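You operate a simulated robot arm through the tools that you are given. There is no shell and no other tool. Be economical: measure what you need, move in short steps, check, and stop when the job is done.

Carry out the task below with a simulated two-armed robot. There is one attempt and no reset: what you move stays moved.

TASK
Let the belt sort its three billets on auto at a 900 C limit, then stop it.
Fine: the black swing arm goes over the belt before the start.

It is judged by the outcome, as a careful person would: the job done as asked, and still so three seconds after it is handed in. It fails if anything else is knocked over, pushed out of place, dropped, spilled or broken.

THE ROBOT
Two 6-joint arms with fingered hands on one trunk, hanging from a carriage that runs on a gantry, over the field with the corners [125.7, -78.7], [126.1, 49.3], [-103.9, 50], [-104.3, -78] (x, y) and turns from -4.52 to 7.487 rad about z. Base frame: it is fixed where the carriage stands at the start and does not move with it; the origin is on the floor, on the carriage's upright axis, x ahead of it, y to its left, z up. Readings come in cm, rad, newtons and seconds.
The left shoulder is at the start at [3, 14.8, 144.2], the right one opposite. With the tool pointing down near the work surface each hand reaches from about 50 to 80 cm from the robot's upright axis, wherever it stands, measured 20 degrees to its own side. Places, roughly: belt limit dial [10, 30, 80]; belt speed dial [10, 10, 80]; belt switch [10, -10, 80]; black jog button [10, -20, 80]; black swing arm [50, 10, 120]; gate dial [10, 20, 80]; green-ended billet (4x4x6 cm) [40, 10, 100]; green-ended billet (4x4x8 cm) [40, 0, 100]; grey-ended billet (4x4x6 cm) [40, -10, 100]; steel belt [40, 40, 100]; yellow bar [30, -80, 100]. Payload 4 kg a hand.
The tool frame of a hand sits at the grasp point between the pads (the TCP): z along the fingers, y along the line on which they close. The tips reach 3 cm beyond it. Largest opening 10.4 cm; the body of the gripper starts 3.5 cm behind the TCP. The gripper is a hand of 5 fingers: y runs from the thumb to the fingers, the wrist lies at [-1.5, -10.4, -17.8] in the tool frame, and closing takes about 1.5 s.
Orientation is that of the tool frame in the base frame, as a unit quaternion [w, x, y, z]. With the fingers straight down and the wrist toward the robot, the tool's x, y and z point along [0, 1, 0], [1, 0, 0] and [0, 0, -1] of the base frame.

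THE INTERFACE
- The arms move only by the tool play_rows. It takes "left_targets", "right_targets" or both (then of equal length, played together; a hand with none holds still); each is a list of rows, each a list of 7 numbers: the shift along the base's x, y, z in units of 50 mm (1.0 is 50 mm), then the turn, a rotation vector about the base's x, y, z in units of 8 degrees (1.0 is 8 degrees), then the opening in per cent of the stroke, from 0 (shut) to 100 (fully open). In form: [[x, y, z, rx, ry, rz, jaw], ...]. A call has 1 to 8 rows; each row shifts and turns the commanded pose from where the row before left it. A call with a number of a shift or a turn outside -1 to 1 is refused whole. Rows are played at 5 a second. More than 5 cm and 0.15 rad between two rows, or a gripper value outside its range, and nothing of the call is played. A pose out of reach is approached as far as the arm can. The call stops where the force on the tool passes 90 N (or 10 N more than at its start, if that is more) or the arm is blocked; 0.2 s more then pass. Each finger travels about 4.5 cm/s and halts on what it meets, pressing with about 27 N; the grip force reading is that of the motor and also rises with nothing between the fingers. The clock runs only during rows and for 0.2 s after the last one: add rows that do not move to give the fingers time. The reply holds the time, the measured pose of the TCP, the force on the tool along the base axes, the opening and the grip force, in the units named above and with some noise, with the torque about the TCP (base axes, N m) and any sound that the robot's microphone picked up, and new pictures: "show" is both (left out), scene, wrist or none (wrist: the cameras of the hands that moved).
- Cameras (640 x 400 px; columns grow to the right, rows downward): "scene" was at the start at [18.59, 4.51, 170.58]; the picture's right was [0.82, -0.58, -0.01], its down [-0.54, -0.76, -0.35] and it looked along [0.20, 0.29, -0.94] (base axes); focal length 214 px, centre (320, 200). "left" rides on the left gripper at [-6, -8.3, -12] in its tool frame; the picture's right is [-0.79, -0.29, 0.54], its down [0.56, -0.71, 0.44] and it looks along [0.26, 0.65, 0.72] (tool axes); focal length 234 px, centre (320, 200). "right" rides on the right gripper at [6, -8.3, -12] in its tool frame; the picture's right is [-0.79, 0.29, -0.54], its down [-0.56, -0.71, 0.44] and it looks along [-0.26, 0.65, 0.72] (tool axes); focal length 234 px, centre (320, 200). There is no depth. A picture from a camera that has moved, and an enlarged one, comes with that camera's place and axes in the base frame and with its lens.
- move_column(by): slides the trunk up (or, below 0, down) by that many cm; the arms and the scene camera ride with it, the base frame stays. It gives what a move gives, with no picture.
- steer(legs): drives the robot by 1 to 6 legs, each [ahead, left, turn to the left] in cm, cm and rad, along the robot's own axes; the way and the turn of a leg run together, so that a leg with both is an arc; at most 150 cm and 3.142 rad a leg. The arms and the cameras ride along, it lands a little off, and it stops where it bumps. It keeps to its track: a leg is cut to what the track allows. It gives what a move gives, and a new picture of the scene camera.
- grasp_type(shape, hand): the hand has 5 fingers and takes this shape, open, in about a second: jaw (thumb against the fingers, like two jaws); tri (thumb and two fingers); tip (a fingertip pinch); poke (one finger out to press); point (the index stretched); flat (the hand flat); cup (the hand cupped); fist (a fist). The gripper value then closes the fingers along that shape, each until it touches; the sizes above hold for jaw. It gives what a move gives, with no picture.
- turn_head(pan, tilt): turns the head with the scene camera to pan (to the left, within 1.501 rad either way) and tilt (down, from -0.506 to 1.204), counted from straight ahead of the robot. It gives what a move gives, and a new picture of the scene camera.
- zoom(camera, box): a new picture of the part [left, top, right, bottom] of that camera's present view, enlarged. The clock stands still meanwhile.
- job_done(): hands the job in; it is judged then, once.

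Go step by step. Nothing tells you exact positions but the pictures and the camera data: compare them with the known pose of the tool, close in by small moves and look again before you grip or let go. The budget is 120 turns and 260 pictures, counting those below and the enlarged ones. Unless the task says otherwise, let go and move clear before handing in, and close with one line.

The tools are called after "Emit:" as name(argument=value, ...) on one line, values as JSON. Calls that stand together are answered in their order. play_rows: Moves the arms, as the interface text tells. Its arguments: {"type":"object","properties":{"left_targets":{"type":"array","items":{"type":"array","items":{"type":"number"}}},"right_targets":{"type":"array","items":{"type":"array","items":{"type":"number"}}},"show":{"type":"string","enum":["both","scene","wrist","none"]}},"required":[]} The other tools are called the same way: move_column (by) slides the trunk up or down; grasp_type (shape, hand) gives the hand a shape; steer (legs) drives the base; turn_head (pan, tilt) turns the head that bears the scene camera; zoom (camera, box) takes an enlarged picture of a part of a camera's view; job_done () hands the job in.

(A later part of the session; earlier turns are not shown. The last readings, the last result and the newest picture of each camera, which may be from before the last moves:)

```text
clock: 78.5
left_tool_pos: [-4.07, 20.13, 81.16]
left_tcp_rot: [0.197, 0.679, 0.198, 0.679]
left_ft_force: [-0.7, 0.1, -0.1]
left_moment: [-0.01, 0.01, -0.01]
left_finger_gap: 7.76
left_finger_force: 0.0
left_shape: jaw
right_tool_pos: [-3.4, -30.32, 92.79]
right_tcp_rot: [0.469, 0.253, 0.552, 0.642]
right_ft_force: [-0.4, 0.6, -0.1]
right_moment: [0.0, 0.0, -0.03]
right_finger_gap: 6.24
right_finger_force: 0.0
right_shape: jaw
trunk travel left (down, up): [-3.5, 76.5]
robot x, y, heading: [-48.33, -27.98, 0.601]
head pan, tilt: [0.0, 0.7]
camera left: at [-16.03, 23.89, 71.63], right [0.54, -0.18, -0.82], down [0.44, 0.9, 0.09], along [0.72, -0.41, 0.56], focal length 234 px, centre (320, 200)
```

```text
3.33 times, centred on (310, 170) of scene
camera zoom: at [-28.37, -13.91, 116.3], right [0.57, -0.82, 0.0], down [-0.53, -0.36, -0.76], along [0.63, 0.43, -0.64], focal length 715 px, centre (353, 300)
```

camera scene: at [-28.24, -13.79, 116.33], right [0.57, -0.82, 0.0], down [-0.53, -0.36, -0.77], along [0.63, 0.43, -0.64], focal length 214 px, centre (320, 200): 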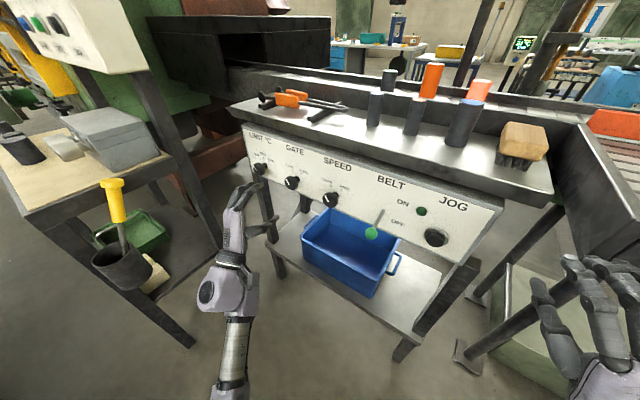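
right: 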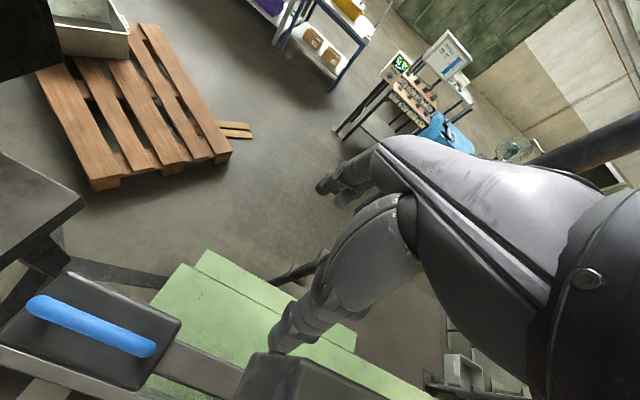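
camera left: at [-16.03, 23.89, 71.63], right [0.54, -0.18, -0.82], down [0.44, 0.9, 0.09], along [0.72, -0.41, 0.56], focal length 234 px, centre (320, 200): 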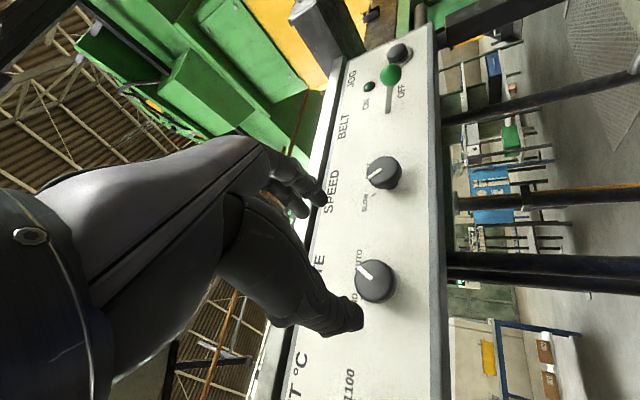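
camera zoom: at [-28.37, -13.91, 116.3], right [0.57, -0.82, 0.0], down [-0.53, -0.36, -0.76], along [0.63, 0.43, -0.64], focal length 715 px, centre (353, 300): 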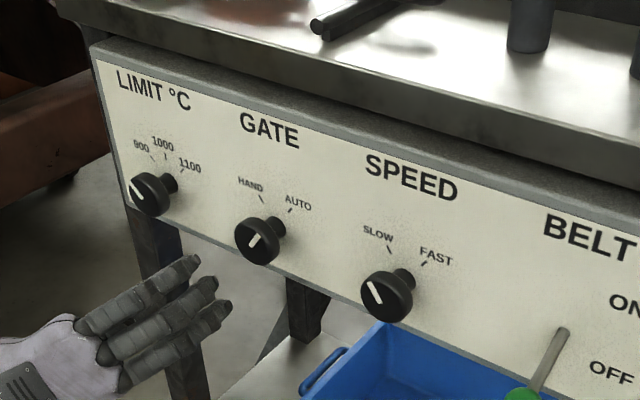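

Gate reads AUTO, limit 900, speed untouched. Next the swing arm: back away, raise the trunk and get the left hand pointing down.

Emit:
steer(legs=[[-24, 16, 0]])

Emit:
play_rows(left_targets=[[0, 0, 0, -0.9, 0, 0, 60], [0, 0, 0, -0.9, 0, 0, 60], [0, 0, 0, -0.9, 0, 0, 60], [0, 0, 0, -0.9, 0, 0, 60], [0, 0, 0, -0.9, 0, 0, 60], [0, 0, 0, -0.9, 0, 0, 60], [0, 0, 0, -0.9, 0, 0, 60], [0, 0, 0, -0.9, 0, 0, 60]], show="none")

Emit:
move_column(by=40)

Emit:
move_column(by=18)

```text
clock: 80.5
left_tool_pos: [-32.78, 20.05, 81.02]
left_tcp_rot: [0.195, 0.678, 0.2, 0.68]
left_ft_force: [0.3, -0.4, 0.5]
left_moment: [0.0, 0.01, 0.01]
left_finger_gap: 7.76
left_finger_force: 0.1
left_shape: jaw
right_tool_pos: [-31.85, -30.48, 92.97]
right_tcp_rot: [0.468, 0.249, 0.552, 0.644]
right_ft_force: [-0.1, -0.4, -0.1]
right_moment: [0.01, 0.02, -0.02]
right_finger_gap: 6.25
right_finger_force: 0.0
right_shape: jaw
trunk travel left (down, up): [-3.5, 76.5]
robot x, y, heading: [-76.96, -28.41, 0.609]
head pan, tilt: [0.0, 0.7]
camera scene: at [-57.09, -14.34, 116.33], right [0.57, -0.82, 0.0], down [-0.53, -0.37, -0.77], along [0.63, 0.44, -0.64], focal length 214 px, centre (320, 200)
```

scene: 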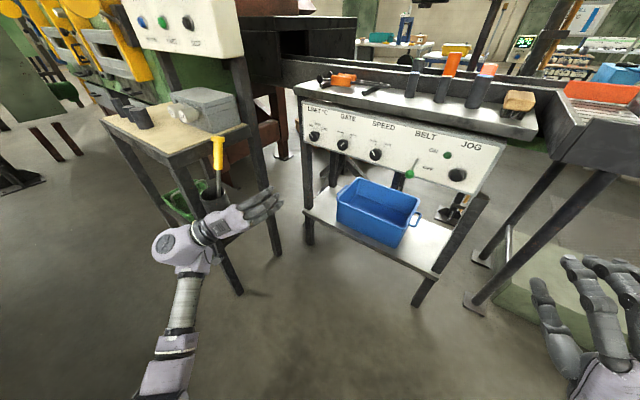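

```text
clock: 82.3
left_tool_pos: [-32.86, 20.0, 81.06]
left_tcp_rot: [0.498, 0.499, 0.505, 0.498]
left_ft_force: [-0.2, -0.2, -0.6]
left_moment: [0.05, -0.01, -0.02]
left_finger_gap: 6.29
left_finger_force: 0.0
left_shape: jaw
right_tool_pos: [-32.04, -30.56, 92.88]
right_tcp_rot: [0.467, 0.251, 0.553, 0.643]
right_ft_force: [0.1, 0.3, 0.1]
right_moment: [0.01, 0.0, -0.02]
right_finger_gap: 6.26
right_finger_force: 0.1
right_shape: jaw
trunk travel left (down, up): [-3.5, 76.5]
robot x, y, heading: [-76.93, -28.39, 0.609]
head pan, tilt: [0.0, 0.7]
```

```text
clock: 86.2
left_tool_pos: [-32.79, 20.02, 121.06]
left_tcp_rot: [0.497, 0.5, 0.504, 0.499]
left_ft_force: [0.0, -0.2, -0.4]
left_moment: [0.03, -0.02, -0.01]
left_finger_gap: 6.26
left_finger_force: 0.2
left_shape: jaw
right_tool_pos: [-31.92, -30.58, 132.92]
right_tcp_rot: [0.466, 0.251, 0.553, 0.643]
right_ft_force: [0.7, 0.1, 0.0]
right_moment: [0.01, -0.05, 0.01]
right_finger_gap: 6.26
right_finger_force: 0.1
right_shape: jaw
trunk travel left (down, up): [-43.5, 36.5]
robot x, y, heading: [-77.33, -28.46, 0.608]
head pan, tilt: [0.0, 0.7]
```

```text
clock: 88.2
left_tool_pos: [-32.91, 19.98, 139.06]
left_tcp_rot: [0.497, 0.5, 0.504, 0.499]
left_ft_force: [0.2, -0.2, 0.0]
left_moment: [0.0, 0.0, 0.03]
left_finger_gap: 6.26
left_finger_force: 0.0
left_shape: jaw
right_tool_pos: [-32.03, -30.53, 150.86]
right_tcp_rot: [0.468, 0.25, 0.552, 0.643]
right_ft_force: [1.1, -0.4, 0.1]
right_moment: [0.0, -0.01, -0.01]
right_finger_gap: 6.23
right_finger_force: 0.0
right_shape: jaw
trunk travel left (down, up): [-61.5, 18.5]
robot x, y, heading: [-77.26, -28.62, 0.611]
head pan, tilt: [0.0, 0.7]
```

Emit:
move_column(by=18)

Emit:
play_rows(left_targets=[[0, 0, -0.5, 0, 1, 0, 30], [0, 0, -0.5, 0, 1, 0, 30], [0, 0, -0.5, 0, 1, 0, 30], [0, 0, -0.5, 0, 1, 0, 30], [0, 0, -0.5, 0, 1, 0, 30], [0, 0, -0.5, 0, 1, 0, 30], [0, 0, -0.5, 0, 1, 0, 30], [0, 0, -0.5, 0, 1, 0, 30]], show="none")

Emit:
play_rows(left_targets=[[0, 0, -0.5, 0, 1, 0, 0], [0, 0, -0.5, 0, 1, 0, 0], [0, 0, -0.5, 0, 1, 0, 0], [0, 0, -0.5, 0, 0.25, 0, 0], [0, 0, 0, 0, 0, 0, 0]], show="scene")

```text
clock: 90.2
left_tool_pos: [-32.96, 20.0, 157.09]
left_tcp_rot: [0.497, 0.5, 0.504, 0.499]
left_ft_force: [1.1, -0.1, 0.0]
left_moment: [-0.01, -0.02, -0.01]
left_finger_gap: 6.3
left_finger_force: 0.0
left_shape: jaw
right_tool_pos: [-31.94, -30.5, 168.94]
right_tcp_rot: [0.467, 0.251, 0.553, 0.643]
right_ft_force: [0.0, -0.2, 0.4]
right_moment: [0.0, 0.02, -0.01]
right_finger_gap: 6.26
right_finger_force: 0.1
right_shape: jaw
trunk travel left (down, up): [-79.5, 0.5]
robot x, y, heading: [-77.19, -28.52, 0.612]
head pan, tilt: [0.0, 0.7]
```

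```text
clock: 92.0
left_tool_pos: [-32.79, 20.01, 137.14]
left_tcp_rot: [0.154, 0.689, 0.691, 0.157]
left_ft_force: [0.1, 0.2, -0.8]
left_moment: [0.0, -0.02, 0.01]
left_finger_gap: 3.13
left_finger_force: 0.1
left_shape: jaw
right_tool_pos: [-32.02, -30.4, 169.02]
right_tcp_rot: [0.467, 0.25, 0.553, 0.643]
right_ft_force: [0.2, 0.1, -0.3]
right_moment: [0.03, 0.02, -0.01]
right_finger_gap: 6.24
right_finger_force: 0.0
right_shape: jaw
trunk travel left (down, up): [-79.5, 0.5]
robot x, y, heading: [-77.24, -29.02, 0.608]
head pan, tilt: [0.0, 0.7]
```

```text
clock: 93.2
left_tool_pos: [-32.96, 19.91, 126.95]
left_tcp_rot: [-0.006, 0.706, 0.708, -0.002]
left_ft_force: [-0.1, -0.1, 0.6]
left_moment: [0.0, 0.03, 0.01]
left_finger_gap: 0.0
left_finger_force: 26.8
left_shape: jaw
right_tool_pos: [-31.92, -30.57, 168.94]
right_tcp_rot: [0.468, 0.25, 0.553, 0.643]
right_ft_force: [-0.3, 0.1, -0.5]
right_moment: [-0.01, 0.03, -0.03]
right_finger_gap: 6.25
right_finger_force: 0.1
right_shape: jaw
trunk travel left (down, up): [-79.5, 0.5]
robot x, y, heading: [-77.15, -28.78, 0.61]
head pan, tilt: [0.0, 0.7]
camera scene: at [-57.17, -14.34, 192.31], right [0.57, -0.82, 0.0], down [-0.53, -0.37, -0.76], along [0.63, 0.44, -0.64], focal length 214 px, centre (320, 200)
```

scene: 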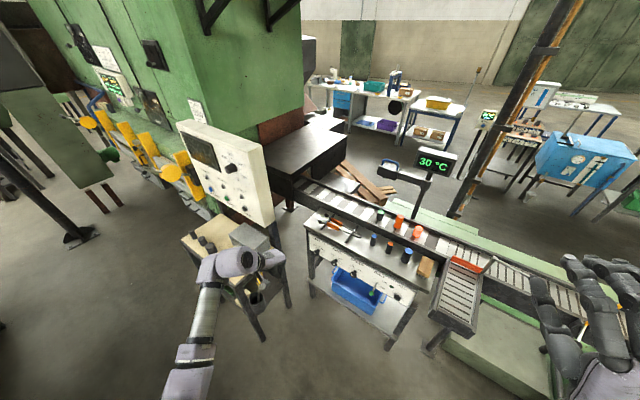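

Everything is reachable in this posture. Raise the closed left hand above the swing arm's height and drive toward it in stages.

Emit:
play_rows(left_targets=[[0, 0, 0.95, 0, 0, 0, 0], [0, 0, 0.95, 0, 0, 0, 0], [0, 0, 0.95, 0, 0, 0, 0], [0, 0, 0.95, 0, 0, 0, 0], [0, 0, 0.95, 0, 0, 0, 0], [0, 0, 0.2, 0, 0, 0, 0]], show="none")

Emit:
steer(legs=[[35, -30, 0]])

```text
clock: 94.6
left_tool_pos: [-32.84, 20.06, 151.82]
left_tcp_rot: [-0.005, 0.706, 0.708, -0.002]
left_ft_force: [-0.3, -1.0, -0.1]
left_moment: [-0.01, -0.01, -0.06]
left_finger_gap: 0.0
left_finger_force: 26.7
left_shape: jaw
right_tool_pos: [-31.91, -30.48, 168.97]
right_tcp_rot: [0.466, 0.25, 0.553, 0.644]
right_ft_force: [0.4, -0.1, -0.3]
right_moment: [0.0, 0.0, -0.01]
right_finger_gap: 6.25
right_finger_force: 0.0
right_shape: jaw
trunk travel left (down, up): [-79.5, 0.5]
robot x, y, heading: [-77.33, -28.28, 0.611]
head pan, tilt: [0.0, 0.7]
```

```text
clock: 97.4
left_tool_pos: [13.34, 15.93, 151.77]
left_tcp_rot: [-0.005, 0.705, 0.71, -0.001]
left_ft_force: [-0.5, -0.2, -0.3]
left_moment: [0.0, -0.01, -0.01]
left_finger_gap: 0.01
left_finger_force: 27.0
left_shape: jaw
right_tool_pos: [14.39, -34.54, 168.83]
right_tcp_rot: [0.465, 0.249, 0.553, 0.644]
right_ft_force: [0.0, -0.3, -0.3]
right_moment: [0.02, -0.01, -0.01]
right_finger_gap: 6.26
right_finger_force: 0.1
right_shape: jaw
trunk travel left (down, up): [-79.5, 0.5]
robot x, y, heading: [-31.0, -32.9, 0.61]
head pan, tilt: [0.0, 0.7]
camera scene: at [-10.86, -18.53, 192.31], right [0.58, -0.82, 0.0], down [-0.53, -0.37, -0.76], along [0.63, 0.44, -0.64], focal length 214 px, centre (320, 200)
```

scene: 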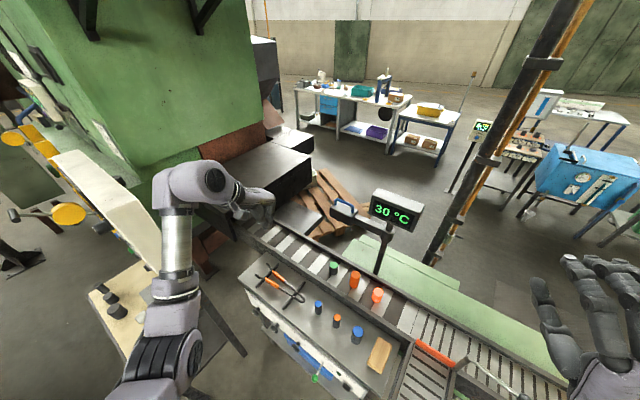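

The leftmost billet is already dark, so they are cooling and I should move quickly. Continue to the swing arm.

Emit:
steer(legs=[[24.3, -19.4, 0]])

Emit:
play_rows(left_targets=[[0.95, 0, 0, 0, 0, 0, 0], [0.95, 0, 0, 0, 0, 0, 0], [0.95, 0, 0, 0, 0, 0, 0], [0.95, 0, 0, 0, 0, 0, 0]], show="both")

```text
clock: 99.5
left_tool_pos: [45.63, 14.45, 151.85]
left_tcp_rot: [-0.005, 0.707, 0.707, -0.003]
left_ft_force: [-0.4, 0.1, -0.5]
left_moment: [0.01, -0.02, -0.02]
left_finger_gap: 0.0
left_finger_force: 27.3
left_shape: jaw
right_tool_pos: [46.38, -36.18, 168.86]
right_tcp_rot: [0.466, 0.248, 0.553, 0.644]
right_ft_force: [0.3, -0.3, 0.5]
right_moment: [-0.02, -0.02, -0.01]
right_finger_gap: 6.25
right_finger_force: 0.0
right_shape: jaw
trunk travel left (down, up): [-79.5, 0.5]
robot x, y, heading: [1.11, -34.37, 0.61]
head pan, tilt: [0.0, 0.7]
camera scene: at [21.2, -19.97, 192.31], right [0.57, -0.82, 0.0], down [-0.53, -0.37, -0.76], along [0.63, 0.44, -0.64], focal length 214 px, centre (320, 200)
```

scene: 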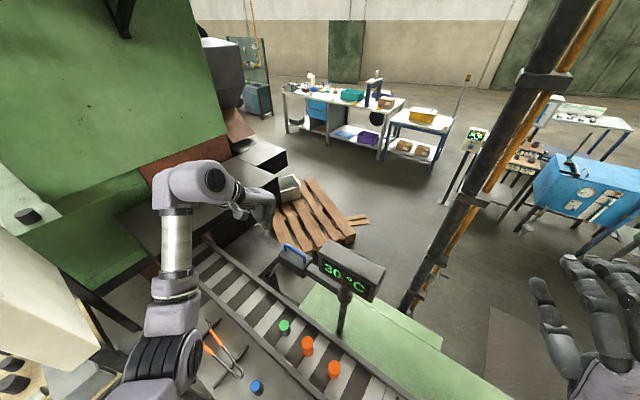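

```text
clock: 100.5
left_tool_pos: [60.78, 13.55, 151.58]
left_tcp_rot: [-0.005, 0.706, 0.708, 0.0]
left_ft_force: [0.5, 1.0, 0.6]
left_moment: [-0.01, 0.0, 0.01]
left_finger_gap: 0.0
left_finger_force: 26.7
left_shape: jaw
left hand out of reach, approached as far as the arm can: row 4
right_tool_pos: [46.41, -36.11, 168.88]
right_tcp_rot: [0.467, 0.25, 0.553, 0.644]
right_ft_force: [-0.6, -0.2, 0.1]
right_moment: [-0.03, 0.0, 0.03]
right_finger_gap: 6.27
right_finger_force: 0.2
right_shape: jaw
trunk travel left (down, up): [-79.5, 0.5]
robot x, y, heading: [1.01, -34.25, 0.608]
head pan, tilt: [0.0, 0.7]
camera scene: at [21.21, -19.95, 192.33], right [0.57, -0.82, 0.0], down [-0.53, -0.37, -0.77], along [0.63, 0.44, -0.64], focal length 214 px, centre (320, 200)
camera left: at [52.47, 7.36, 163.66], right [-0.29, -0.79, -0.55], down [-0.71, 0.56, -0.43], along [0.64, 0.26, -0.72], focal length 234 px, centre (320, 200)
```

scene: 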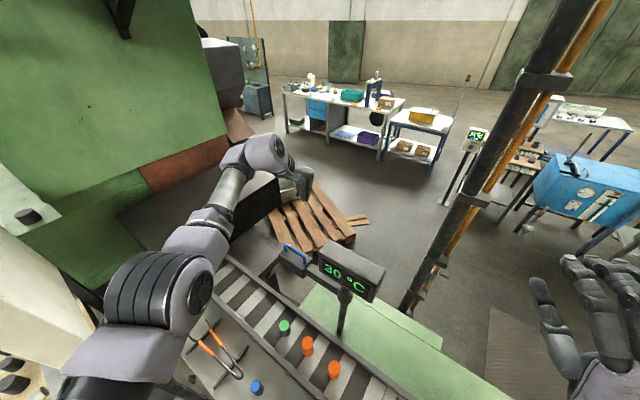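
left: 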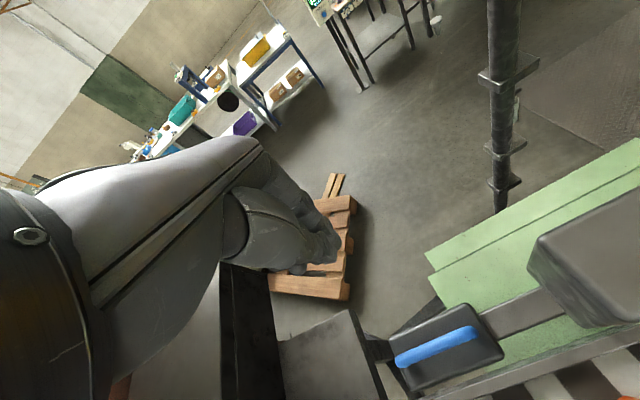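

The wrist camera confirms the handle at about [53.7,13.2,130] and the head spanning x 51–57. The hand is just behind it; lower it there.

Emit:
play_rows(left_targets=[[0.1, 0, -0.8, 0, 0, 0, 0], [0.1, 0, -0.8, 0, 0, 0, 0], [0.1, 0, -0.8, 0, 0, 0, 0], [0, 0, -0.9, 0, 0, 0, 0], [0, 0, -0.9, 0, 0, 0, 0]], show="both")

```text
clock: 101.7
left_tool_pos: [59.93, 12.88, 131.86]
left_tcp_rot: [-0.005, 0.707, 0.707, -0.001]
left_ft_force: [0.4, -0.1, 0.1]
left_moment: [-0.02, 0.0, -0.01]
left_finger_gap: 0.0
left_finger_force: 27.2
left_shape: jaw
left hand out of reach, approached as far as the arm can: row 2, 3, 4
right_tool_pos: [46.37, -36.07, 168.78]
right_tcp_rot: [0.466, 0.25, 0.553, 0.643]
right_ft_force: [0.6, 0.9, -0.9]
right_moment: [0.02, 0.03, 0.02]
right_finger_gap: 6.24
right_finger_force: 0.1
right_shape: jaw
trunk travel left (down, up): [-79.5, 0.5]
robot x, y, heading: [1.18, -34.07, 0.607]
head pan, tilt: [0.0, 0.7]
camera scene: at [21.2, -19.97, 192.32], right [0.57, -0.82, 0.0], down [-0.53, -0.37, -0.76], along [0.63, 0.44, -0.64], focal length 214 px, centre (320, 200)
camera left: at [51.61, 6.66, 143.9], right [-0.29, -0.79, -0.54], down [-0.71, 0.56, -0.43], along [0.64, 0.26, -0.72], focal length 234 px, centre (320, 200)
```

scene: 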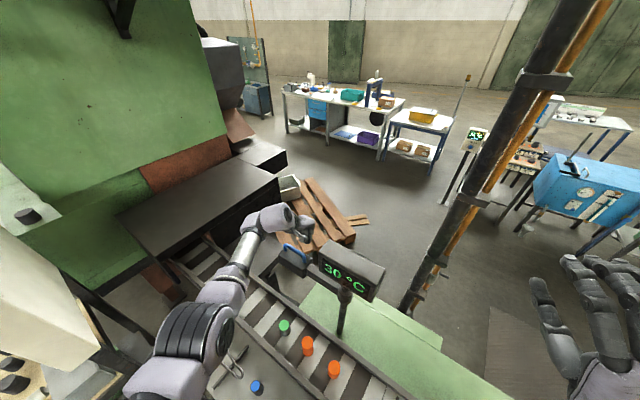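
left: 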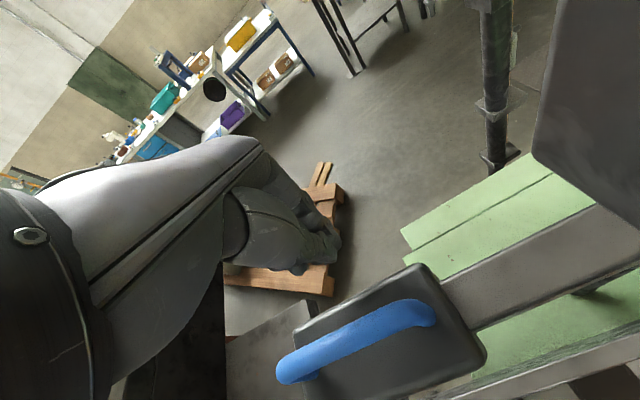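

Emit:
play_rows(left_targets=[[0.1, 0.1, -0.5, 0, 0, 0, 0], [0, 0, -0.5, 0, 0, 0, 0], [0, 0, 0, 0, 0, 0, 0]], show="wrist")

Emit:
play_rows(left_targets=[[-0.5, 0, 0, 0, 0, 0, 0], [-0.5, 0, 0, 0, 0, 0, 0], [-0.5, 0, 0, 0, 0, 0, 0]], show="both")

```text
clock: 102.5
left_tool_pos: [58.87, 12.95, 127.07]
left_tcp_rot: [-0.005, 0.706, 0.708, -0.002]
left_ft_force: [0.6, -0.7, 0.7]
left_moment: [0.0, -0.01, 0.02]
left_finger_gap: 0.0
left_finger_force: 27.9
left_shape: jaw
left hand out of reach, approached as far as the arm can: row 1, 2
right_tool_pos: [46.44, -36.11, 168.79]
right_tcp_rot: [0.467, 0.251, 0.553, 0.643]
right_ft_force: [-0.3, 0.1, 0.2]
right_moment: [0.04, 0.01, 0.0]
right_finger_gap: 6.26
right_finger_force: 0.0
right_shape: jaw
trunk travel left (down, up): [-79.5, 0.5]
robot x, y, heading: [1.14, -33.86, 0.61]
head pan, tilt: [0.0, 0.7]
camera left: at [50.44, 6.76, 139.22], right [-0.29, -0.79, -0.54], down [-0.71, 0.56, -0.43], along [0.64, 0.26, -0.72], focal length 234 px, centre (320, 200)
```

left: 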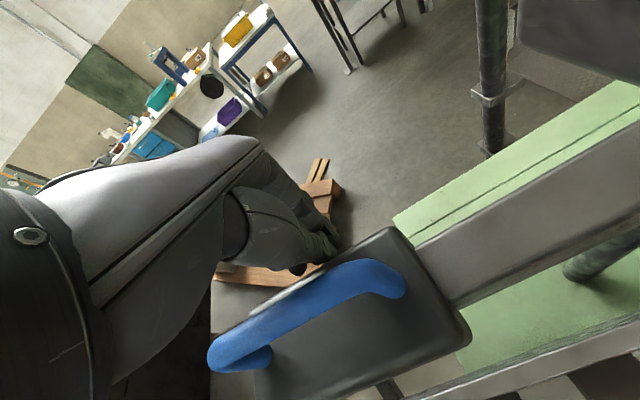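

```text
clock: 103.3
left_tool_pos: [51.12, 12.85, 126.86]
left_tcp_rot: [-0.005, 0.707, 0.707, -0.001]
left_ft_force: [-0.1, 0.1, -0.9]
left_moment: [0.0, 0.01, 0.02]
left_finger_gap: 0.0
left_finger_force: 27.1
left_shape: jaw
right_tool_pos: [46.41, -36.16, 168.88]
right_tcp_rot: [0.467, 0.25, 0.552, 0.643]
right_ft_force: [0.6, -0.3, 0.4]
right_moment: [0.01, -0.03, 0.04]
right_finger_gap: 6.25
right_finger_force: 0.0
right_shape: jaw
trunk travel left (down, up): [-79.5, 0.5]
robot x, y, heading: [1.25, -34.31, 0.615]
head pan, tilt: [0.0, 0.7]
camera scene: at [21.19, -19.97, 192.31], right [0.57, -0.82, 0.0], down [-0.53, -0.37, -0.76], along [0.63, 0.44, -0.64], focal length 214 px, centre (320, 200)
camera left: at [42.8, 6.7, 138.98], right [-0.29, -0.79, -0.54], down [-0.71, 0.56, -0.43], along [0.64, 0.26, -0.72], focal length 234 px, centre (320, 200)
```

scene: 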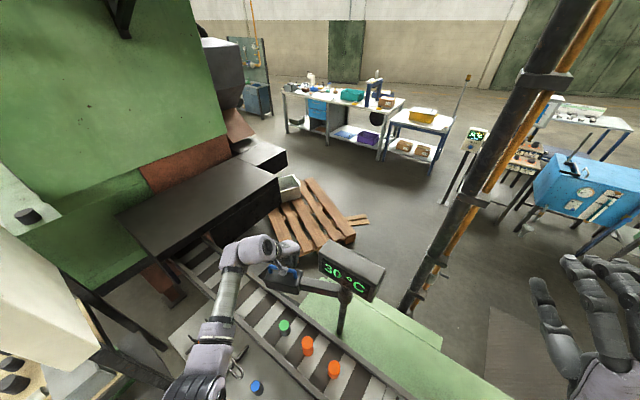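
left: 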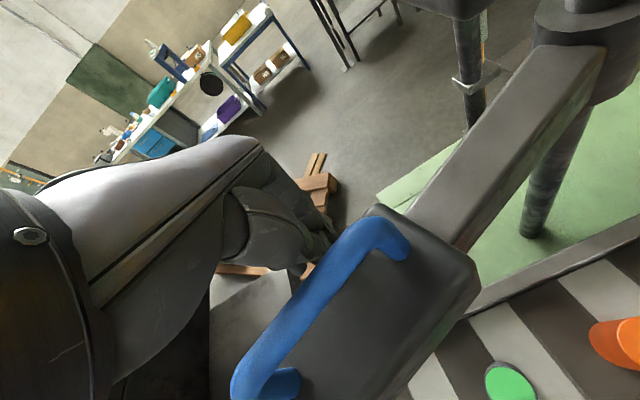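

The arm swings with the hand. Continue along the arc about the post.

Emit:
play_rows(left_targets=[[-0.62, -0.14, 0, 0, 0, 0, 0], [-0.62, -0.14, 0, 0, 0, 0, 0], [-0.44, -0.29, 0, 0, 0, 0, 0], [-0.44, -0.29, 0, 0, 0, 0, 0], [-0.36, -0.41, 0, 0, 0, 0, 0], [-0.36, -0.41, 0, 0, 0, 0, 0]], show="both")

```text
clock: 104.7
left_tool_pos: [37.07, 4.4, 126.93]
left_tcp_rot: [-0.005, 0.706, 0.708, -0.002]
left_ft_force: [0.5, 0.2, 0.2]
left_moment: [-0.03, 0.0, 0.0]
left_finger_gap: 0.0
left_finger_force: 27.3
left_shape: jaw
right_tool_pos: [46.29, -36.17, 168.86]
right_tcp_rot: [0.466, 0.25, 0.553, 0.643]
right_ft_force: [-0.3, -0.3, 0.5]
right_moment: [0.04, -0.03, -0.03]
right_finger_gap: 6.26
right_finger_force: 0.1
right_shape: jaw
trunk travel left (down, up): [-79.5, 0.5]
robot x, y, heading: [1.0, -33.8, 0.609]
head pan, tilt: [0.0, 0.7]
camera scene: at [21.2, -19.97, 192.31], right [0.57, -0.82, 0.0], down [-0.53, -0.37, -0.76], along [0.63, 0.44, -0.64], focal length 214 px, centre (320, 200)
camera left: at [28.71, -1.69, 139.0], right [-0.29, -0.79, -0.54], down [-0.71, 0.56, -0.43], along [0.64, 0.26, -0.72], focal length 234 px, centre (320, 200)
```

scene: 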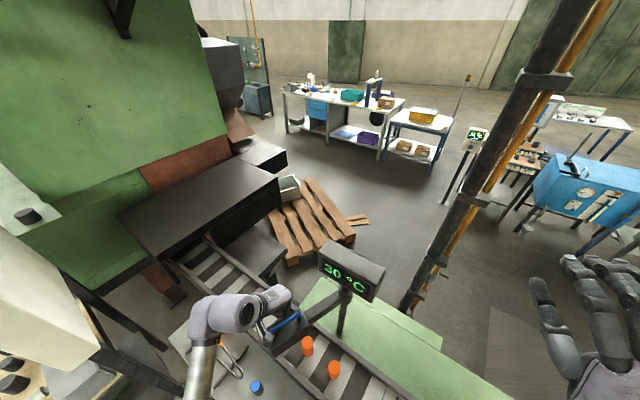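
left: 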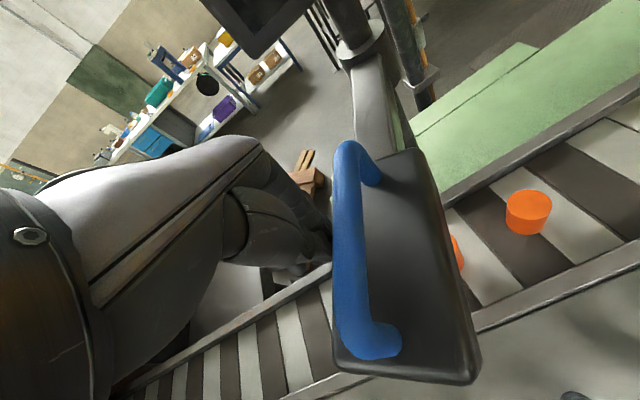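

Emit:
play_rows(left_targets=[[-0.24, -0.48, 0, 0, 0, 0, 0], [-0.24, -0.48, 0, 0, 0, 0, 0], [-0.11, -0.53, 0, 0, 0, 0, 0]], show="both")

```text
clock: 105.5
left_tool_pos: [33.4, -2.23, 126.94]
left_tcp_rot: [-0.003, 0.707, 0.707, -0.002]
left_ft_force: [0.8, 0.5, 0.2]
left_moment: [-0.01, -0.01, -0.03]
left_finger_gap: 0.0
left_finger_force: 27.2
left_shape: jaw
left hand out of reach, approached as far as the arm can: row 3
right_tool_pos: [46.48, -36.14, 168.85]
right_tcp_rot: [0.467, 0.25, 0.553, 0.643]
right_ft_force: [-0.2, 0.3, 0.3]
right_moment: [0.0, -0.01, 0.0]
right_finger_gap: 6.26
right_finger_force: 0.0
right_shape: jaw
trunk travel left (down, up): [-79.5, 0.5]
robot x, y, heading: [1.22, -33.92, 0.612]
head pan, tilt: [0.0, 0.7]
camera scene: at [21.19, -19.96, 192.32], right [0.57, -0.82, 0.0], down [-0.53, -0.37, -0.77], along [0.63, 0.44, -0.64], focal length 214 px, centre (320, 200)
camera left: at [25.11, -8.41, 138.99], right [-0.29, -0.79, -0.54], down [-0.71, 0.56, -0.43], along [0.64, 0.26, -0.72], focal length 234 px, centre (320, 200)
```

scene: 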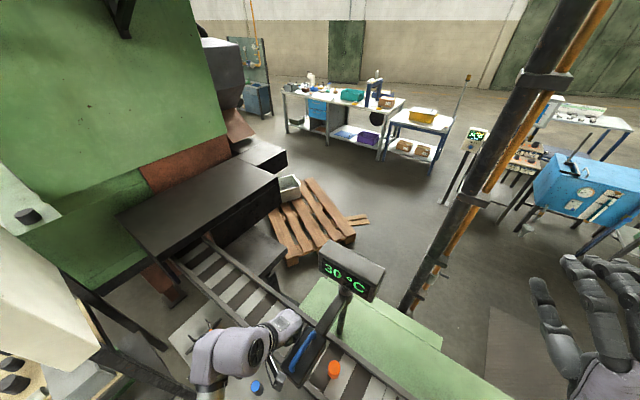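
left: 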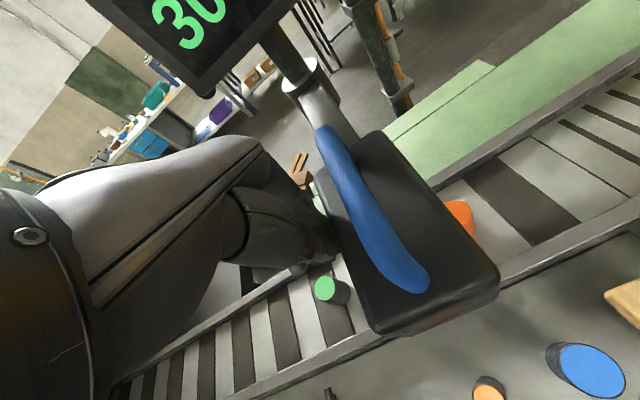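

Emit:
zoom(camera="scene", box=[220, 240, 420, 400])

Emit:
turn_head(pan=-0.1, tilt=1.2)

```text
2.50 times, centred on (320, 320) of scene
camera zoom: at [21.19, -19.96, 192.32], right [0.57, -0.82, 0.0], down [-0.53, -0.37, -0.77], along [0.63, 0.44, -0.64], focal length 536 px, centre (320, -100)
```

zoom: 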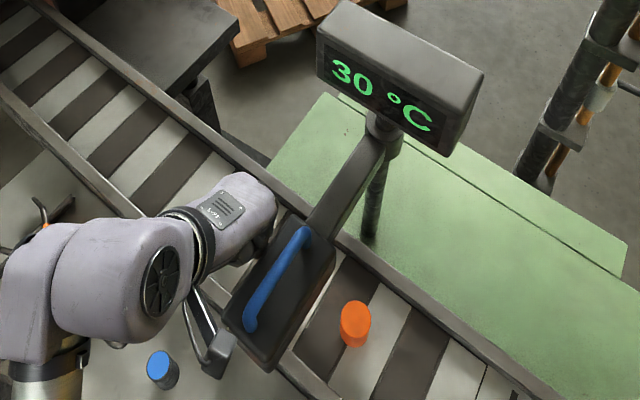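

```text
clock: 106.4
left_tool_pos: [33.62, -2.3, 126.8]
left_tcp_rot: [-0.002, 0.707, 0.707, -0.002]
left_ft_force: [0.3, 0.4, -0.2]
left_moment: [0.0, -0.02, -0.02]
left_finger_gap: 0.01
left_finger_force: 26.9
left_shape: jaw
right_tool_pos: [46.33, -36.11, 168.8]
right_tcp_rot: [0.467, 0.25, 0.553, 0.643]
right_ft_force: [-0.6, 0.1, -0.1]
right_moment: [0.01, -0.02, 0.02]
right_finger_gap: 6.24
right_finger_force: 0.0
right_shape: jaw
trunk travel left (down, up): [-79.5, 0.5]
robot x, y, heading: [0.99, -34.1, 0.607]
head pan, tilt: [-0.099, 1.201]
camera scene: at [19.12, -22.09, 188.72], right [0.49, -0.87, 0.0], down [-0.81, -0.45, -0.36], along [0.32, 0.18, -0.93], focal length 214 px, centre (320, 200)
```

scene: 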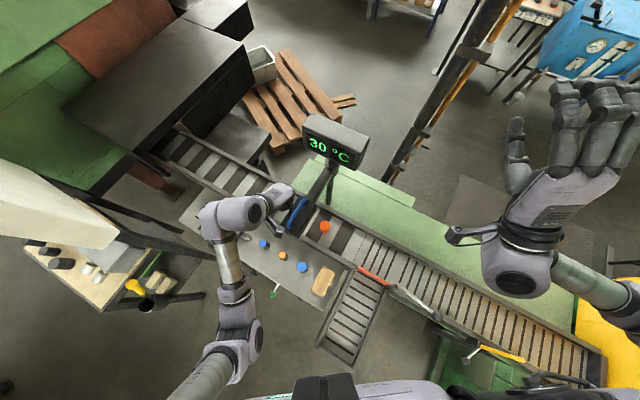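

The arm now points at the robot (θ≈90°), with the head short of the belt's centre line; the sensor spot should lie on the belt just ahead of the third billet. I'll push it further to the right by driving sideways.

Emit:
steer(legs=[[-5.7, -8.2, 0]])

Emit:
zoom(camera="scene", box=[200, 120, 420, 300])

```text
clock: 107.6
left_tool_pos: [33.51, -12.19, 126.94]
left_tcp_rot: [-0.003, 0.706, 0.708, -0.002]
left_ft_force: [0.6, 0.3, -0.3]
left_moment: [0.0, 0.0, -0.02]
left_finger_gap: 0.0
left_finger_force: 26.8
left_shape: jaw
right_tool_pos: [46.6, -46.07, 168.86]
right_tcp_rot: [0.466, 0.25, 0.553, 0.644]
right_ft_force: [-0.7, 0.6, -0.3]
right_moment: [-0.03, 0.0, -0.02]
right_finger_gap: 6.24
right_finger_force: 0.0
right_shape: jaw
trunk travel left (down, up): [-79.5, 0.5]
robot x, y, heading: [1.05, -43.95, 0.607]
head pan, tilt: [-0.099, 1.201]
camera scene: at [19.28, -32.07, 188.72], right [0.49, -0.87, 0.0], down [-0.81, -0.46, -0.36], along [0.32, 0.18, -0.93], focal length 214 px, centre (320, 200)
```

scene: 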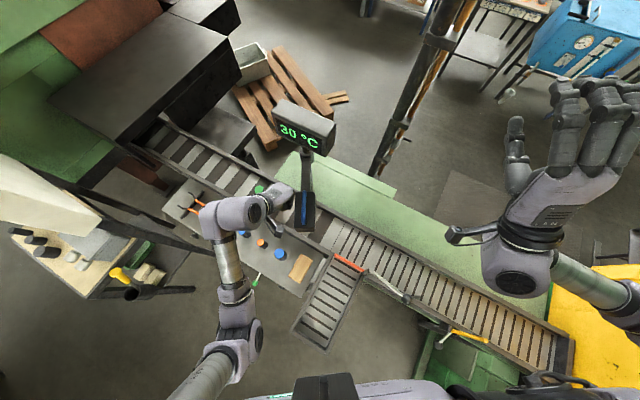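

```text
2.22 times, centred on (310, 210) of scene
camera zoom: at [19.28, -32.07, 188.72], right [0.49, -0.87, 0.0], down [-0.81, -0.46, -0.36], along [0.32, 0.18, -0.93], focal length 477 px, centre (342, 178)
```

zoom: 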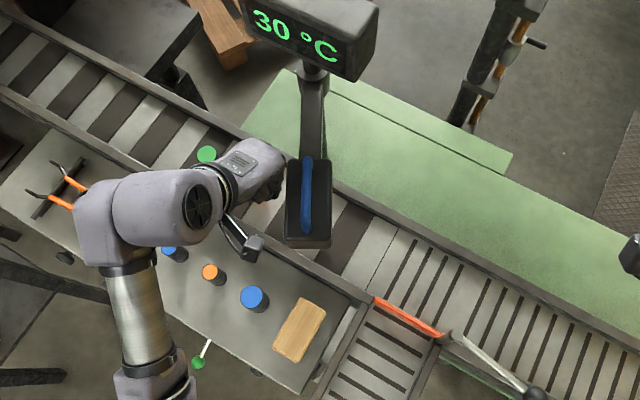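

Emit:
steer(legs=[[-2.9, -5.9, 0]])

Emit:
zoom(camera="scene", box=[200, 120, 420, 300])

```text
clock: 108.6
left_tool_pos: [34.61, -18.91, 126.88]
left_tcp_rot: [-0.002, 0.707, 0.707, -0.002]
left_ft_force: [-0.3, 0.7, 0.1]
left_moment: [0.01, 0.04, -0.02]
left_finger_gap: 0.0
left_finger_force: 27.5
left_shape: jaw
right_tool_pos: [47.64, -52.68, 168.93]
right_tcp_rot: [0.467, 0.251, 0.552, 0.643]
right_ft_force: [-0.2, 0.2, -0.8]
right_moment: [-0.01, 0.02, -0.01]
right_finger_gap: 6.24
right_finger_force: 0.1
right_shape: jaw
trunk travel left (down, up): [-79.5, 0.5]
robot x, y, heading: [2.56, -50.67, 0.609]
head pan, tilt: [-0.099, 1.201]
camera scene: at [20.34, -38.67, 188.72], right [0.49, -0.87, 0.0], down [-0.81, -0.45, -0.36], along [0.32, 0.18, -0.93], focal length 214 px, centre (320, 200)
```

scene: 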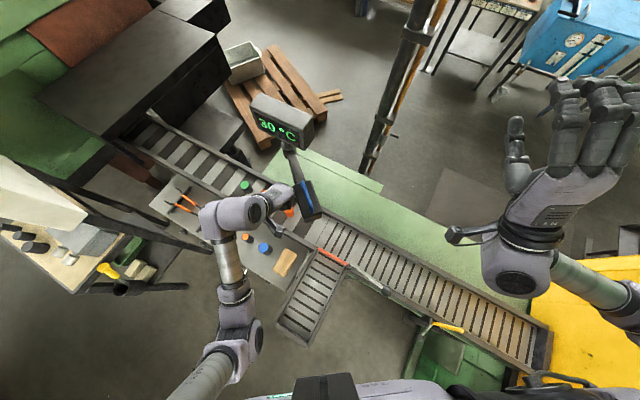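

```text
2.22 times, centred on (310, 210) of scene
camera zoom: at [20.34, -38.67, 188.72], right [0.49, -0.87, 0.0], down [-0.81, -0.45, -0.36], along [0.32, 0.18, -0.93], focal length 477 px, centre (342, 178)
```

zoom: 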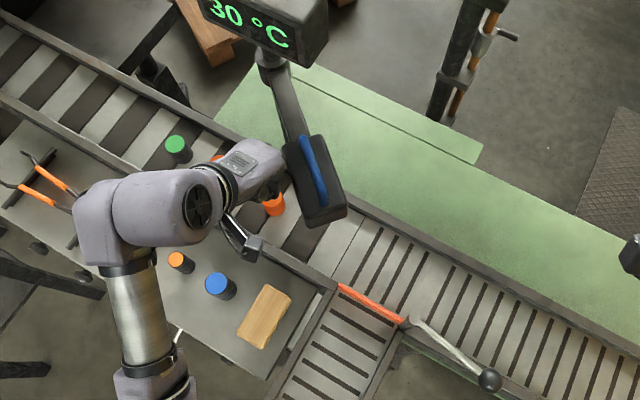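

The head now sits over the belt centre near [39,-24], just ahead of the billets. Raise the hand clear, back off, and get ready for the belt lever.

Emit:
play_rows(left_targets=[[-0.2, 0.3, 0.2, 0, 0, 0, 0], [0, 0, 0.95, 0, 0, 0, 0], [0, 0, 0.95, 0, 0, 0, 0], [0, 0, 0.95, 0, 0, 0, 0], [0, 0, 0.95, 0, 0, 0, 0], [0, 0, 0.95, 0, 0, 0, 0]], show="none")

Emit:
zoom(camera="scene", box=[200, 120, 420, 300])

```text
clock: 110.0
left_tool_pos: [34.87, -11.7, 144.81]
left_tcp_rot: [0.001, 0.708, 0.706, 0.0]
left_ft_force: [-0.6, -0.4, -0.6]
left_moment: [0.0, 0.04, -0.01]
left_finger_gap: 0.0
left_finger_force: 27.0
left_shape: jaw
left hand out of reach, approached as far as the arm can: row 4, 5, 6
right_tool_pos: [47.6, -52.7, 168.85]
right_tcp_rot: [0.467, 0.25, 0.553, 0.643]
right_ft_force: [-0.8, 0.1, -0.1]
right_moment: [0.01, -0.02, -0.01]
right_finger_gap: 6.24
right_finger_force: 0.0
right_shape: jaw
trunk travel left (down, up): [-79.5, 0.5]
robot x, y, heading: [2.31, -50.65, 0.608]
head pan, tilt: [-0.099, 1.201]
```

```text
2.22 times, centred on (310, 210) of scene
camera zoom: at [20.33, -38.67, 188.71], right [0.49, -0.87, 0.0], down [-0.81, -0.45, -0.36], along [0.32, 0.18, -0.93], focal length 477 px, centre (342, 178)
```

zoom: 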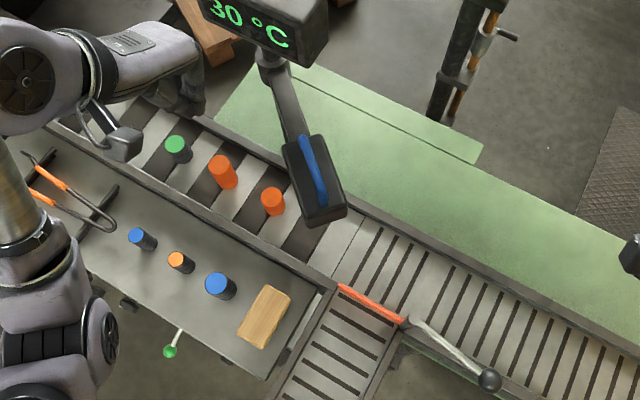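

Emit:
steer(legs=[[-52.6, 32.9, 0]])

Emit:
play_rows(left_targets=[[0.5, 0.3, 0, 0, -1, 0, 50], [0.5, 0.3, 0, 0, -1, 0, 50], [0.3, 0.3, 0, 0, -1, 0, 50], [0, 0.3, 0, 0, -1, 0, 50], [0, 0.3, 0, 0, -1, 0, 50], [0, 0, 0, 0, -1, 0, 50], [0, 0, 0, 0, -1, 0, 50], [0, 0, 0, 0, -1, 0, 50]], show="none")

Emit:
play_rows(left_targets=[[0, 0, 0, 0, -1, 0, 50], [0, 0, 0, 0, -1, 0, 50], [0, 0, 0, 0, -1, 0, 50], [0, 0, 0, 0, -0.25, 0, 50], [0, 0, 0, 0, 0, 0, 50]], show="none")

```text
clock: 113.5
left_tool_pos: [-26.75, -14.78, 144.77]
left_tcp_rot: [0.003, 0.705, 0.709, 0.001]
left_ft_force: [-0.3, 0.0, 0.5]
left_moment: [0.03, 0.0, -0.01]
left_finger_gap: 0.01
left_finger_force: 26.7
left_shape: jaw
right_tool_pos: [-13.95, -55.69, 168.9]
right_tcp_rot: [0.465, 0.248, 0.553, 0.645]
right_ft_force: [-0.2, 0.0, 0.4]
right_moment: [-0.02, 0.0, -0.02]
right_finger_gap: 6.26
right_finger_force: 0.0
right_shape: jaw
trunk travel left (down, up): [-79.5, 0.5]
robot x, y, heading: [-58.88, -54.08, 0.621]
head pan, tilt: [-0.099, 1.201]
camera scene: at [-41.19, -41.86, 188.72], right [0.49, -0.87, 0.0], down [-0.81, -0.46, -0.36], along [0.32, 0.18, -0.93], focal length 214 px, centre (320, 200)
```

scene: 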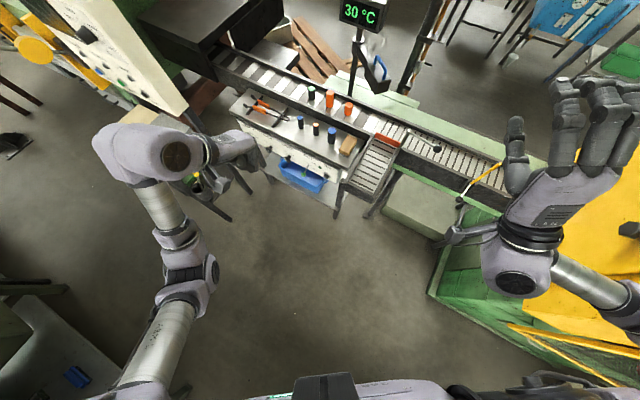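

```text
clock: 115.2
left_tool_pos: [-20.38, -7.35, 144.89]
left_tcp_rot: [0.377, 0.598, 0.601, 0.374]
left_ft_force: [0.1, 1.0, 0.0]
left_moment: [-0.02, -0.02, -0.01]
left_finger_gap: 5.16
left_finger_force: 0.0
left_shape: jaw
right_tool_pos: [-13.75, -55.79, 168.88]
right_tcp_rot: [0.465, 0.249, 0.554, 0.645]
right_ft_force: [-0.6, 0.6, -0.5]
right_moment: [-0.02, 0.0, -0.01]
right_finger_gap: 6.26
right_finger_force: 0.1
right_shape: jaw
trunk travel left (down, up): [-79.5, 0.5]
robot x, y, heading: [-59.06, -53.93, 0.615]
head pan, tilt: [-0.099, 1.201]
```

```text
clock: 116.5
left_tool_pos: [-20.38, -7.25, 144.73]
left_tcp_rot: [0.503, 0.497, 0.5, 0.499]
left_ft_force: [-0.5, -0.8, 0.1]
left_moment: [-0.03, -0.01, 0.02]
left_finger_gap: 5.16
left_finger_force: 0.1
left_shape: jaw
right_tool_pos: [-13.84, -55.66, 168.89]
right_tcp_rot: [0.465, 0.249, 0.554, 0.645]
right_ft_force: [-0.2, -0.2, 0.7]
right_moment: [-0.02, 0.03, 0.03]
right_finger_gap: 6.24
right_finger_force: 0.0
right_shape: jaw
trunk travel left (down, up): [-79.5, 0.5]
robot x, y, heading: [-59.03, -54.17, 0.617]
head pan, tilt: [-0.099, 1.201]
```

Emit:
move_column(by=-40)

Emit:
move_column(by=-25)

Emit:
turn_head(pan=-0.35, tilt=0.6)

Emit:
zoom(camera="left", box=[0, 0, 640, 400])

```text
clock: 120.3
left_tool_pos: [-20.29, -7.2, 104.82]
left_tcp_rot: [0.503, 0.498, 0.501, 0.499]
left_ft_force: [0.1, 0.4, 0.7]
left_moment: [0.01, -0.01, 0.02]
left_finger_gap: 5.19
left_finger_force: 0.0
left_shape: jaw
right_tool_pos: [-13.93, -55.7, 128.83]
right_tcp_rot: [0.464, 0.249, 0.554, 0.645]
right_ft_force: [0.8, 0.3, 0.2]
right_moment: [-0.03, -0.02, 0.01]
right_finger_gap: 6.25
right_finger_force: 0.0
right_shape: jaw
trunk travel left (down, up): [-39.5, 40.5]
robot x, y, heading: [-58.66, -53.94, 0.618]
head pan, tilt: [-0.099, 1.201]
```

```text
clock: 122.9
left_tool_pos: [-20.34, -7.26, 79.8]
left_tcp_rot: [0.502, 0.498, 0.501, 0.5]
left_ft_force: [-0.2, -0.1, 0.0]
left_moment: [-0.02, 0.03, -0.01]
left_finger_gap: 5.17
left_finger_force: 0.0
left_shape: jaw
right_tool_pos: [-13.83, -55.78, 103.94]
right_tcp_rot: [0.465, 0.248, 0.554, 0.645]
right_ft_force: [0.5, 0.6, -0.3]
right_moment: [0.01, -0.02, 0.0]
right_finger_gap: 6.23
right_finger_force: 0.1
right_shape: jaw
trunk travel left (down, up): [-14.5, 65.5]
robot x, y, heading: [-59.15, -53.9, 0.614]
head pan, tilt: [-0.099, 1.201]
```

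```text
clock: 123.9
left_tool_pos: [-20.26, -7.25, 79.77]
left_tcp_rot: [0.503, 0.498, 0.5, 0.498]
left_ft_force: [-0.3, 0.0, 0.1]
left_moment: [0.03, 0.0, 0.01]
left_finger_gap: 5.19
left_finger_force: 0.0
left_shape: jaw
right_tool_pos: [-13.96, -55.68, 103.91]
right_tcp_rot: [0.465, 0.248, 0.553, 0.645]
right_ft_force: [-0.2, -0.3, 0.3]
right_moment: [-0.03, 0.01, 0.04]
right_finger_gap: 6.26
right_finger_force: 0.2
right_shape: jaw
trunk travel left (down, up): [-14.5, 65.5]
robot x, y, heading: [-59.03, -53.93, 0.619]
head pan, tilt: [-0.351, 0.6]
camera scene: at [-37.52, -42.3, 128.17], right [0.26, -0.97, 0.0], down [-0.55, -0.15, -0.82], along [0.8, 0.22, -0.57], focal length 214 px, centre (320, 200)
```

scene: 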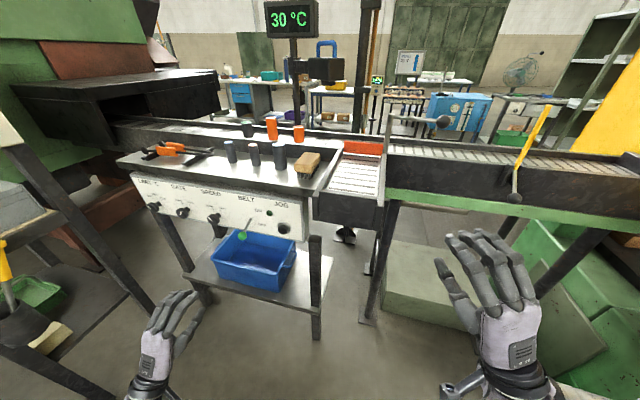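

```text
1.00 times, centred on (320, 200) of left (not enlarged: the box is as wide or as high as the picture)
camera zoom: at [-32.35, -13.42, 71.54], right [0.54, -0.79, -0.28], down [0.44, 0.55, -0.71], along [0.72, 0.26, 0.65], focal length 234 px, centre (320, 200)
```

zoom: 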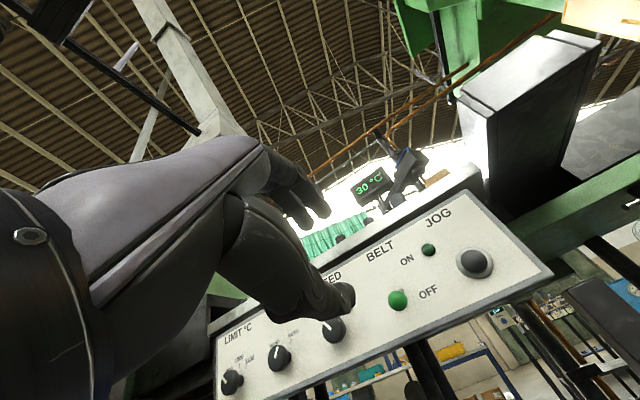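

The scene view shows belt, gate, display and panel together, and the lever ball is at about [4.5,-5.6,80]. Move in so the open jaw straddles the ball.

Emit:
steer(legs=[[10.7, -5.7, 0]])

Emit:
zoom(camera="left", box=[0, 0, 640, 400])

```text
clock: 125.1
left_tool_pos: [-8.22, -5.53, 79.66]
left_tcp_rot: [0.501, 0.498, 0.501, 0.5]
left_ft_force: [0.2, -0.2, 0.1]
left_moment: [-0.03, 0.0, -0.01]
left_finger_gap: 5.2
left_finger_force: 0.1
left_shape: jaw
right_tool_pos: [-1.62, -53.88, 103.79]
right_tcp_rot: [0.464, 0.248, 0.554, 0.645]
right_ft_force: [0.4, -0.6, -0.7]
right_moment: [0.04, 0.01, 0.03]
right_finger_gap: 6.23
right_finger_force: 0.1
right_shape: jaw
trunk travel left (down, up): [-14.5, 65.5]
robot x, y, heading: [-46.76, -52.37, 0.621]
head pan, tilt: [-0.351, 0.6]
camera scene: at [-25.4, -40.64, 128.16], right [0.26, -0.96, 0.0], down [-0.55, -0.15, -0.82], along [0.8, 0.22, -0.57], focal length 214 px, centre (320, 200)
```

scene: 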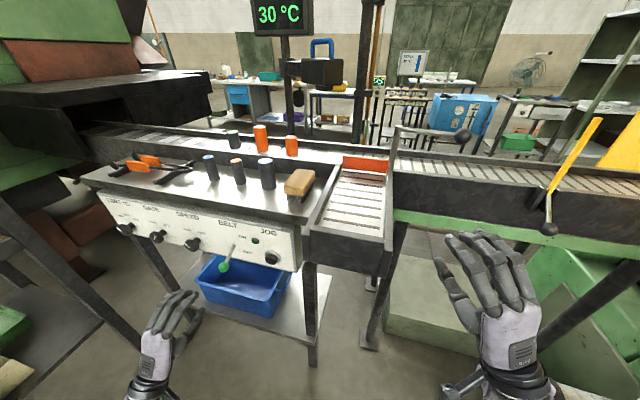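

```text
1.00 times, centred on (320, 200) of left (not enlarged: the box is as wide or as high as the picture)
camera zoom: at [-20.33, -11.74, 71.49], right [0.54, -0.79, -0.28], down [0.44, 0.55, -0.71], along [0.72, 0.26, 0.65], focal length 234 px, centre (320, 200)
```

zoom: 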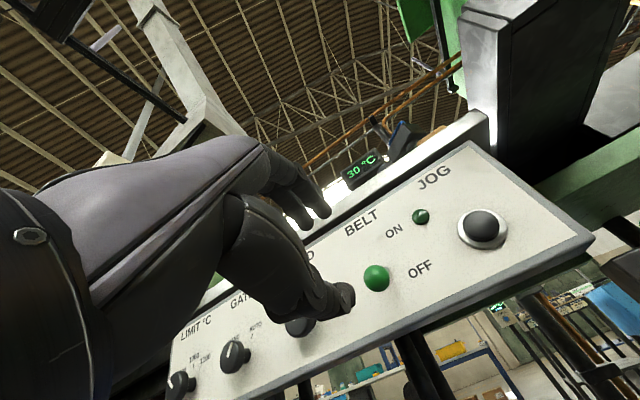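

Emit:
play_rows(left_targets=[[0.6, 0, 0, 0, 0, 0, 60], [0.6, 0, 0, 0, 0, 0, 60], [0.6, 0, 0, 0, 0, 0, 60], [0.5, 0, 0, 0, 0, 0, 60], [0, 0, 0, 0, 0, 0, 60]], show="both")

```text
clock: 126.3
left_tool_pos: [3.33, -5.7, 79.58]
left_tcp_rot: [0.502, 0.498, 0.501, 0.499]
left_ft_force: [0.8, 0.3, 0.3]
left_moment: [-0.05, 0.0, 0.03]
left_finger_gap: 6.21
left_finger_force: 0.1
left_shape: jaw
right_tool_pos: [-1.65, -53.88, 103.92]
right_tcp_rot: [0.464, 0.247, 0.554, 0.646]
right_ft_force: [-0.2, -0.4, 0.5]
right_moment: [0.0, -0.03, 0.0]
right_finger_gap: 6.27
right_finger_force: 0.1
right_shape: jaw
trunk travel left (down, up): [-14.5, 65.5]
robot x, y, heading: [-46.44, -52.53, 0.618]
head pan, tilt: [-0.351, 0.6]
camera scene: at [-25.38, -40.64, 128.17], right [0.26, -0.96, 0.0], down [-0.55, -0.15, -0.82], along [0.8, 0.22, -0.57], focal length 214 px, centre (320, 200)
camera left: at [-8.75, -11.83, 71.35], right [0.54, -0.79, -0.28], down [0.44, 0.55, -0.71], along [0.72, 0.26, 0.65], focal length 234 px, centre (320, 200)
```

scene: 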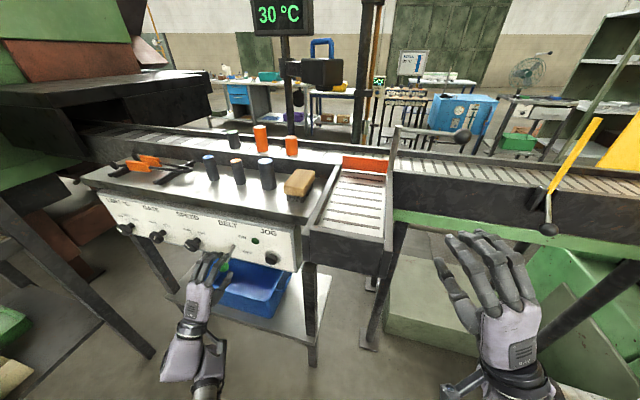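
left: 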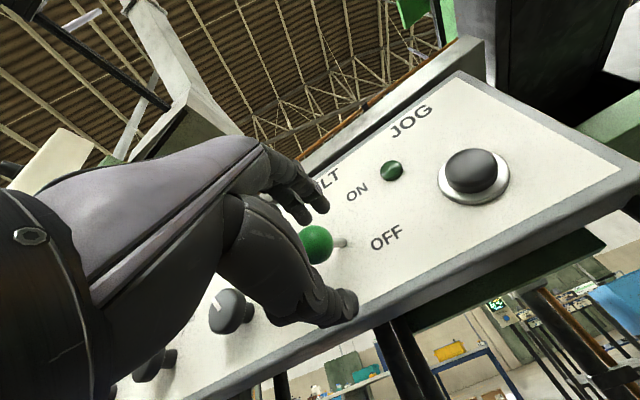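

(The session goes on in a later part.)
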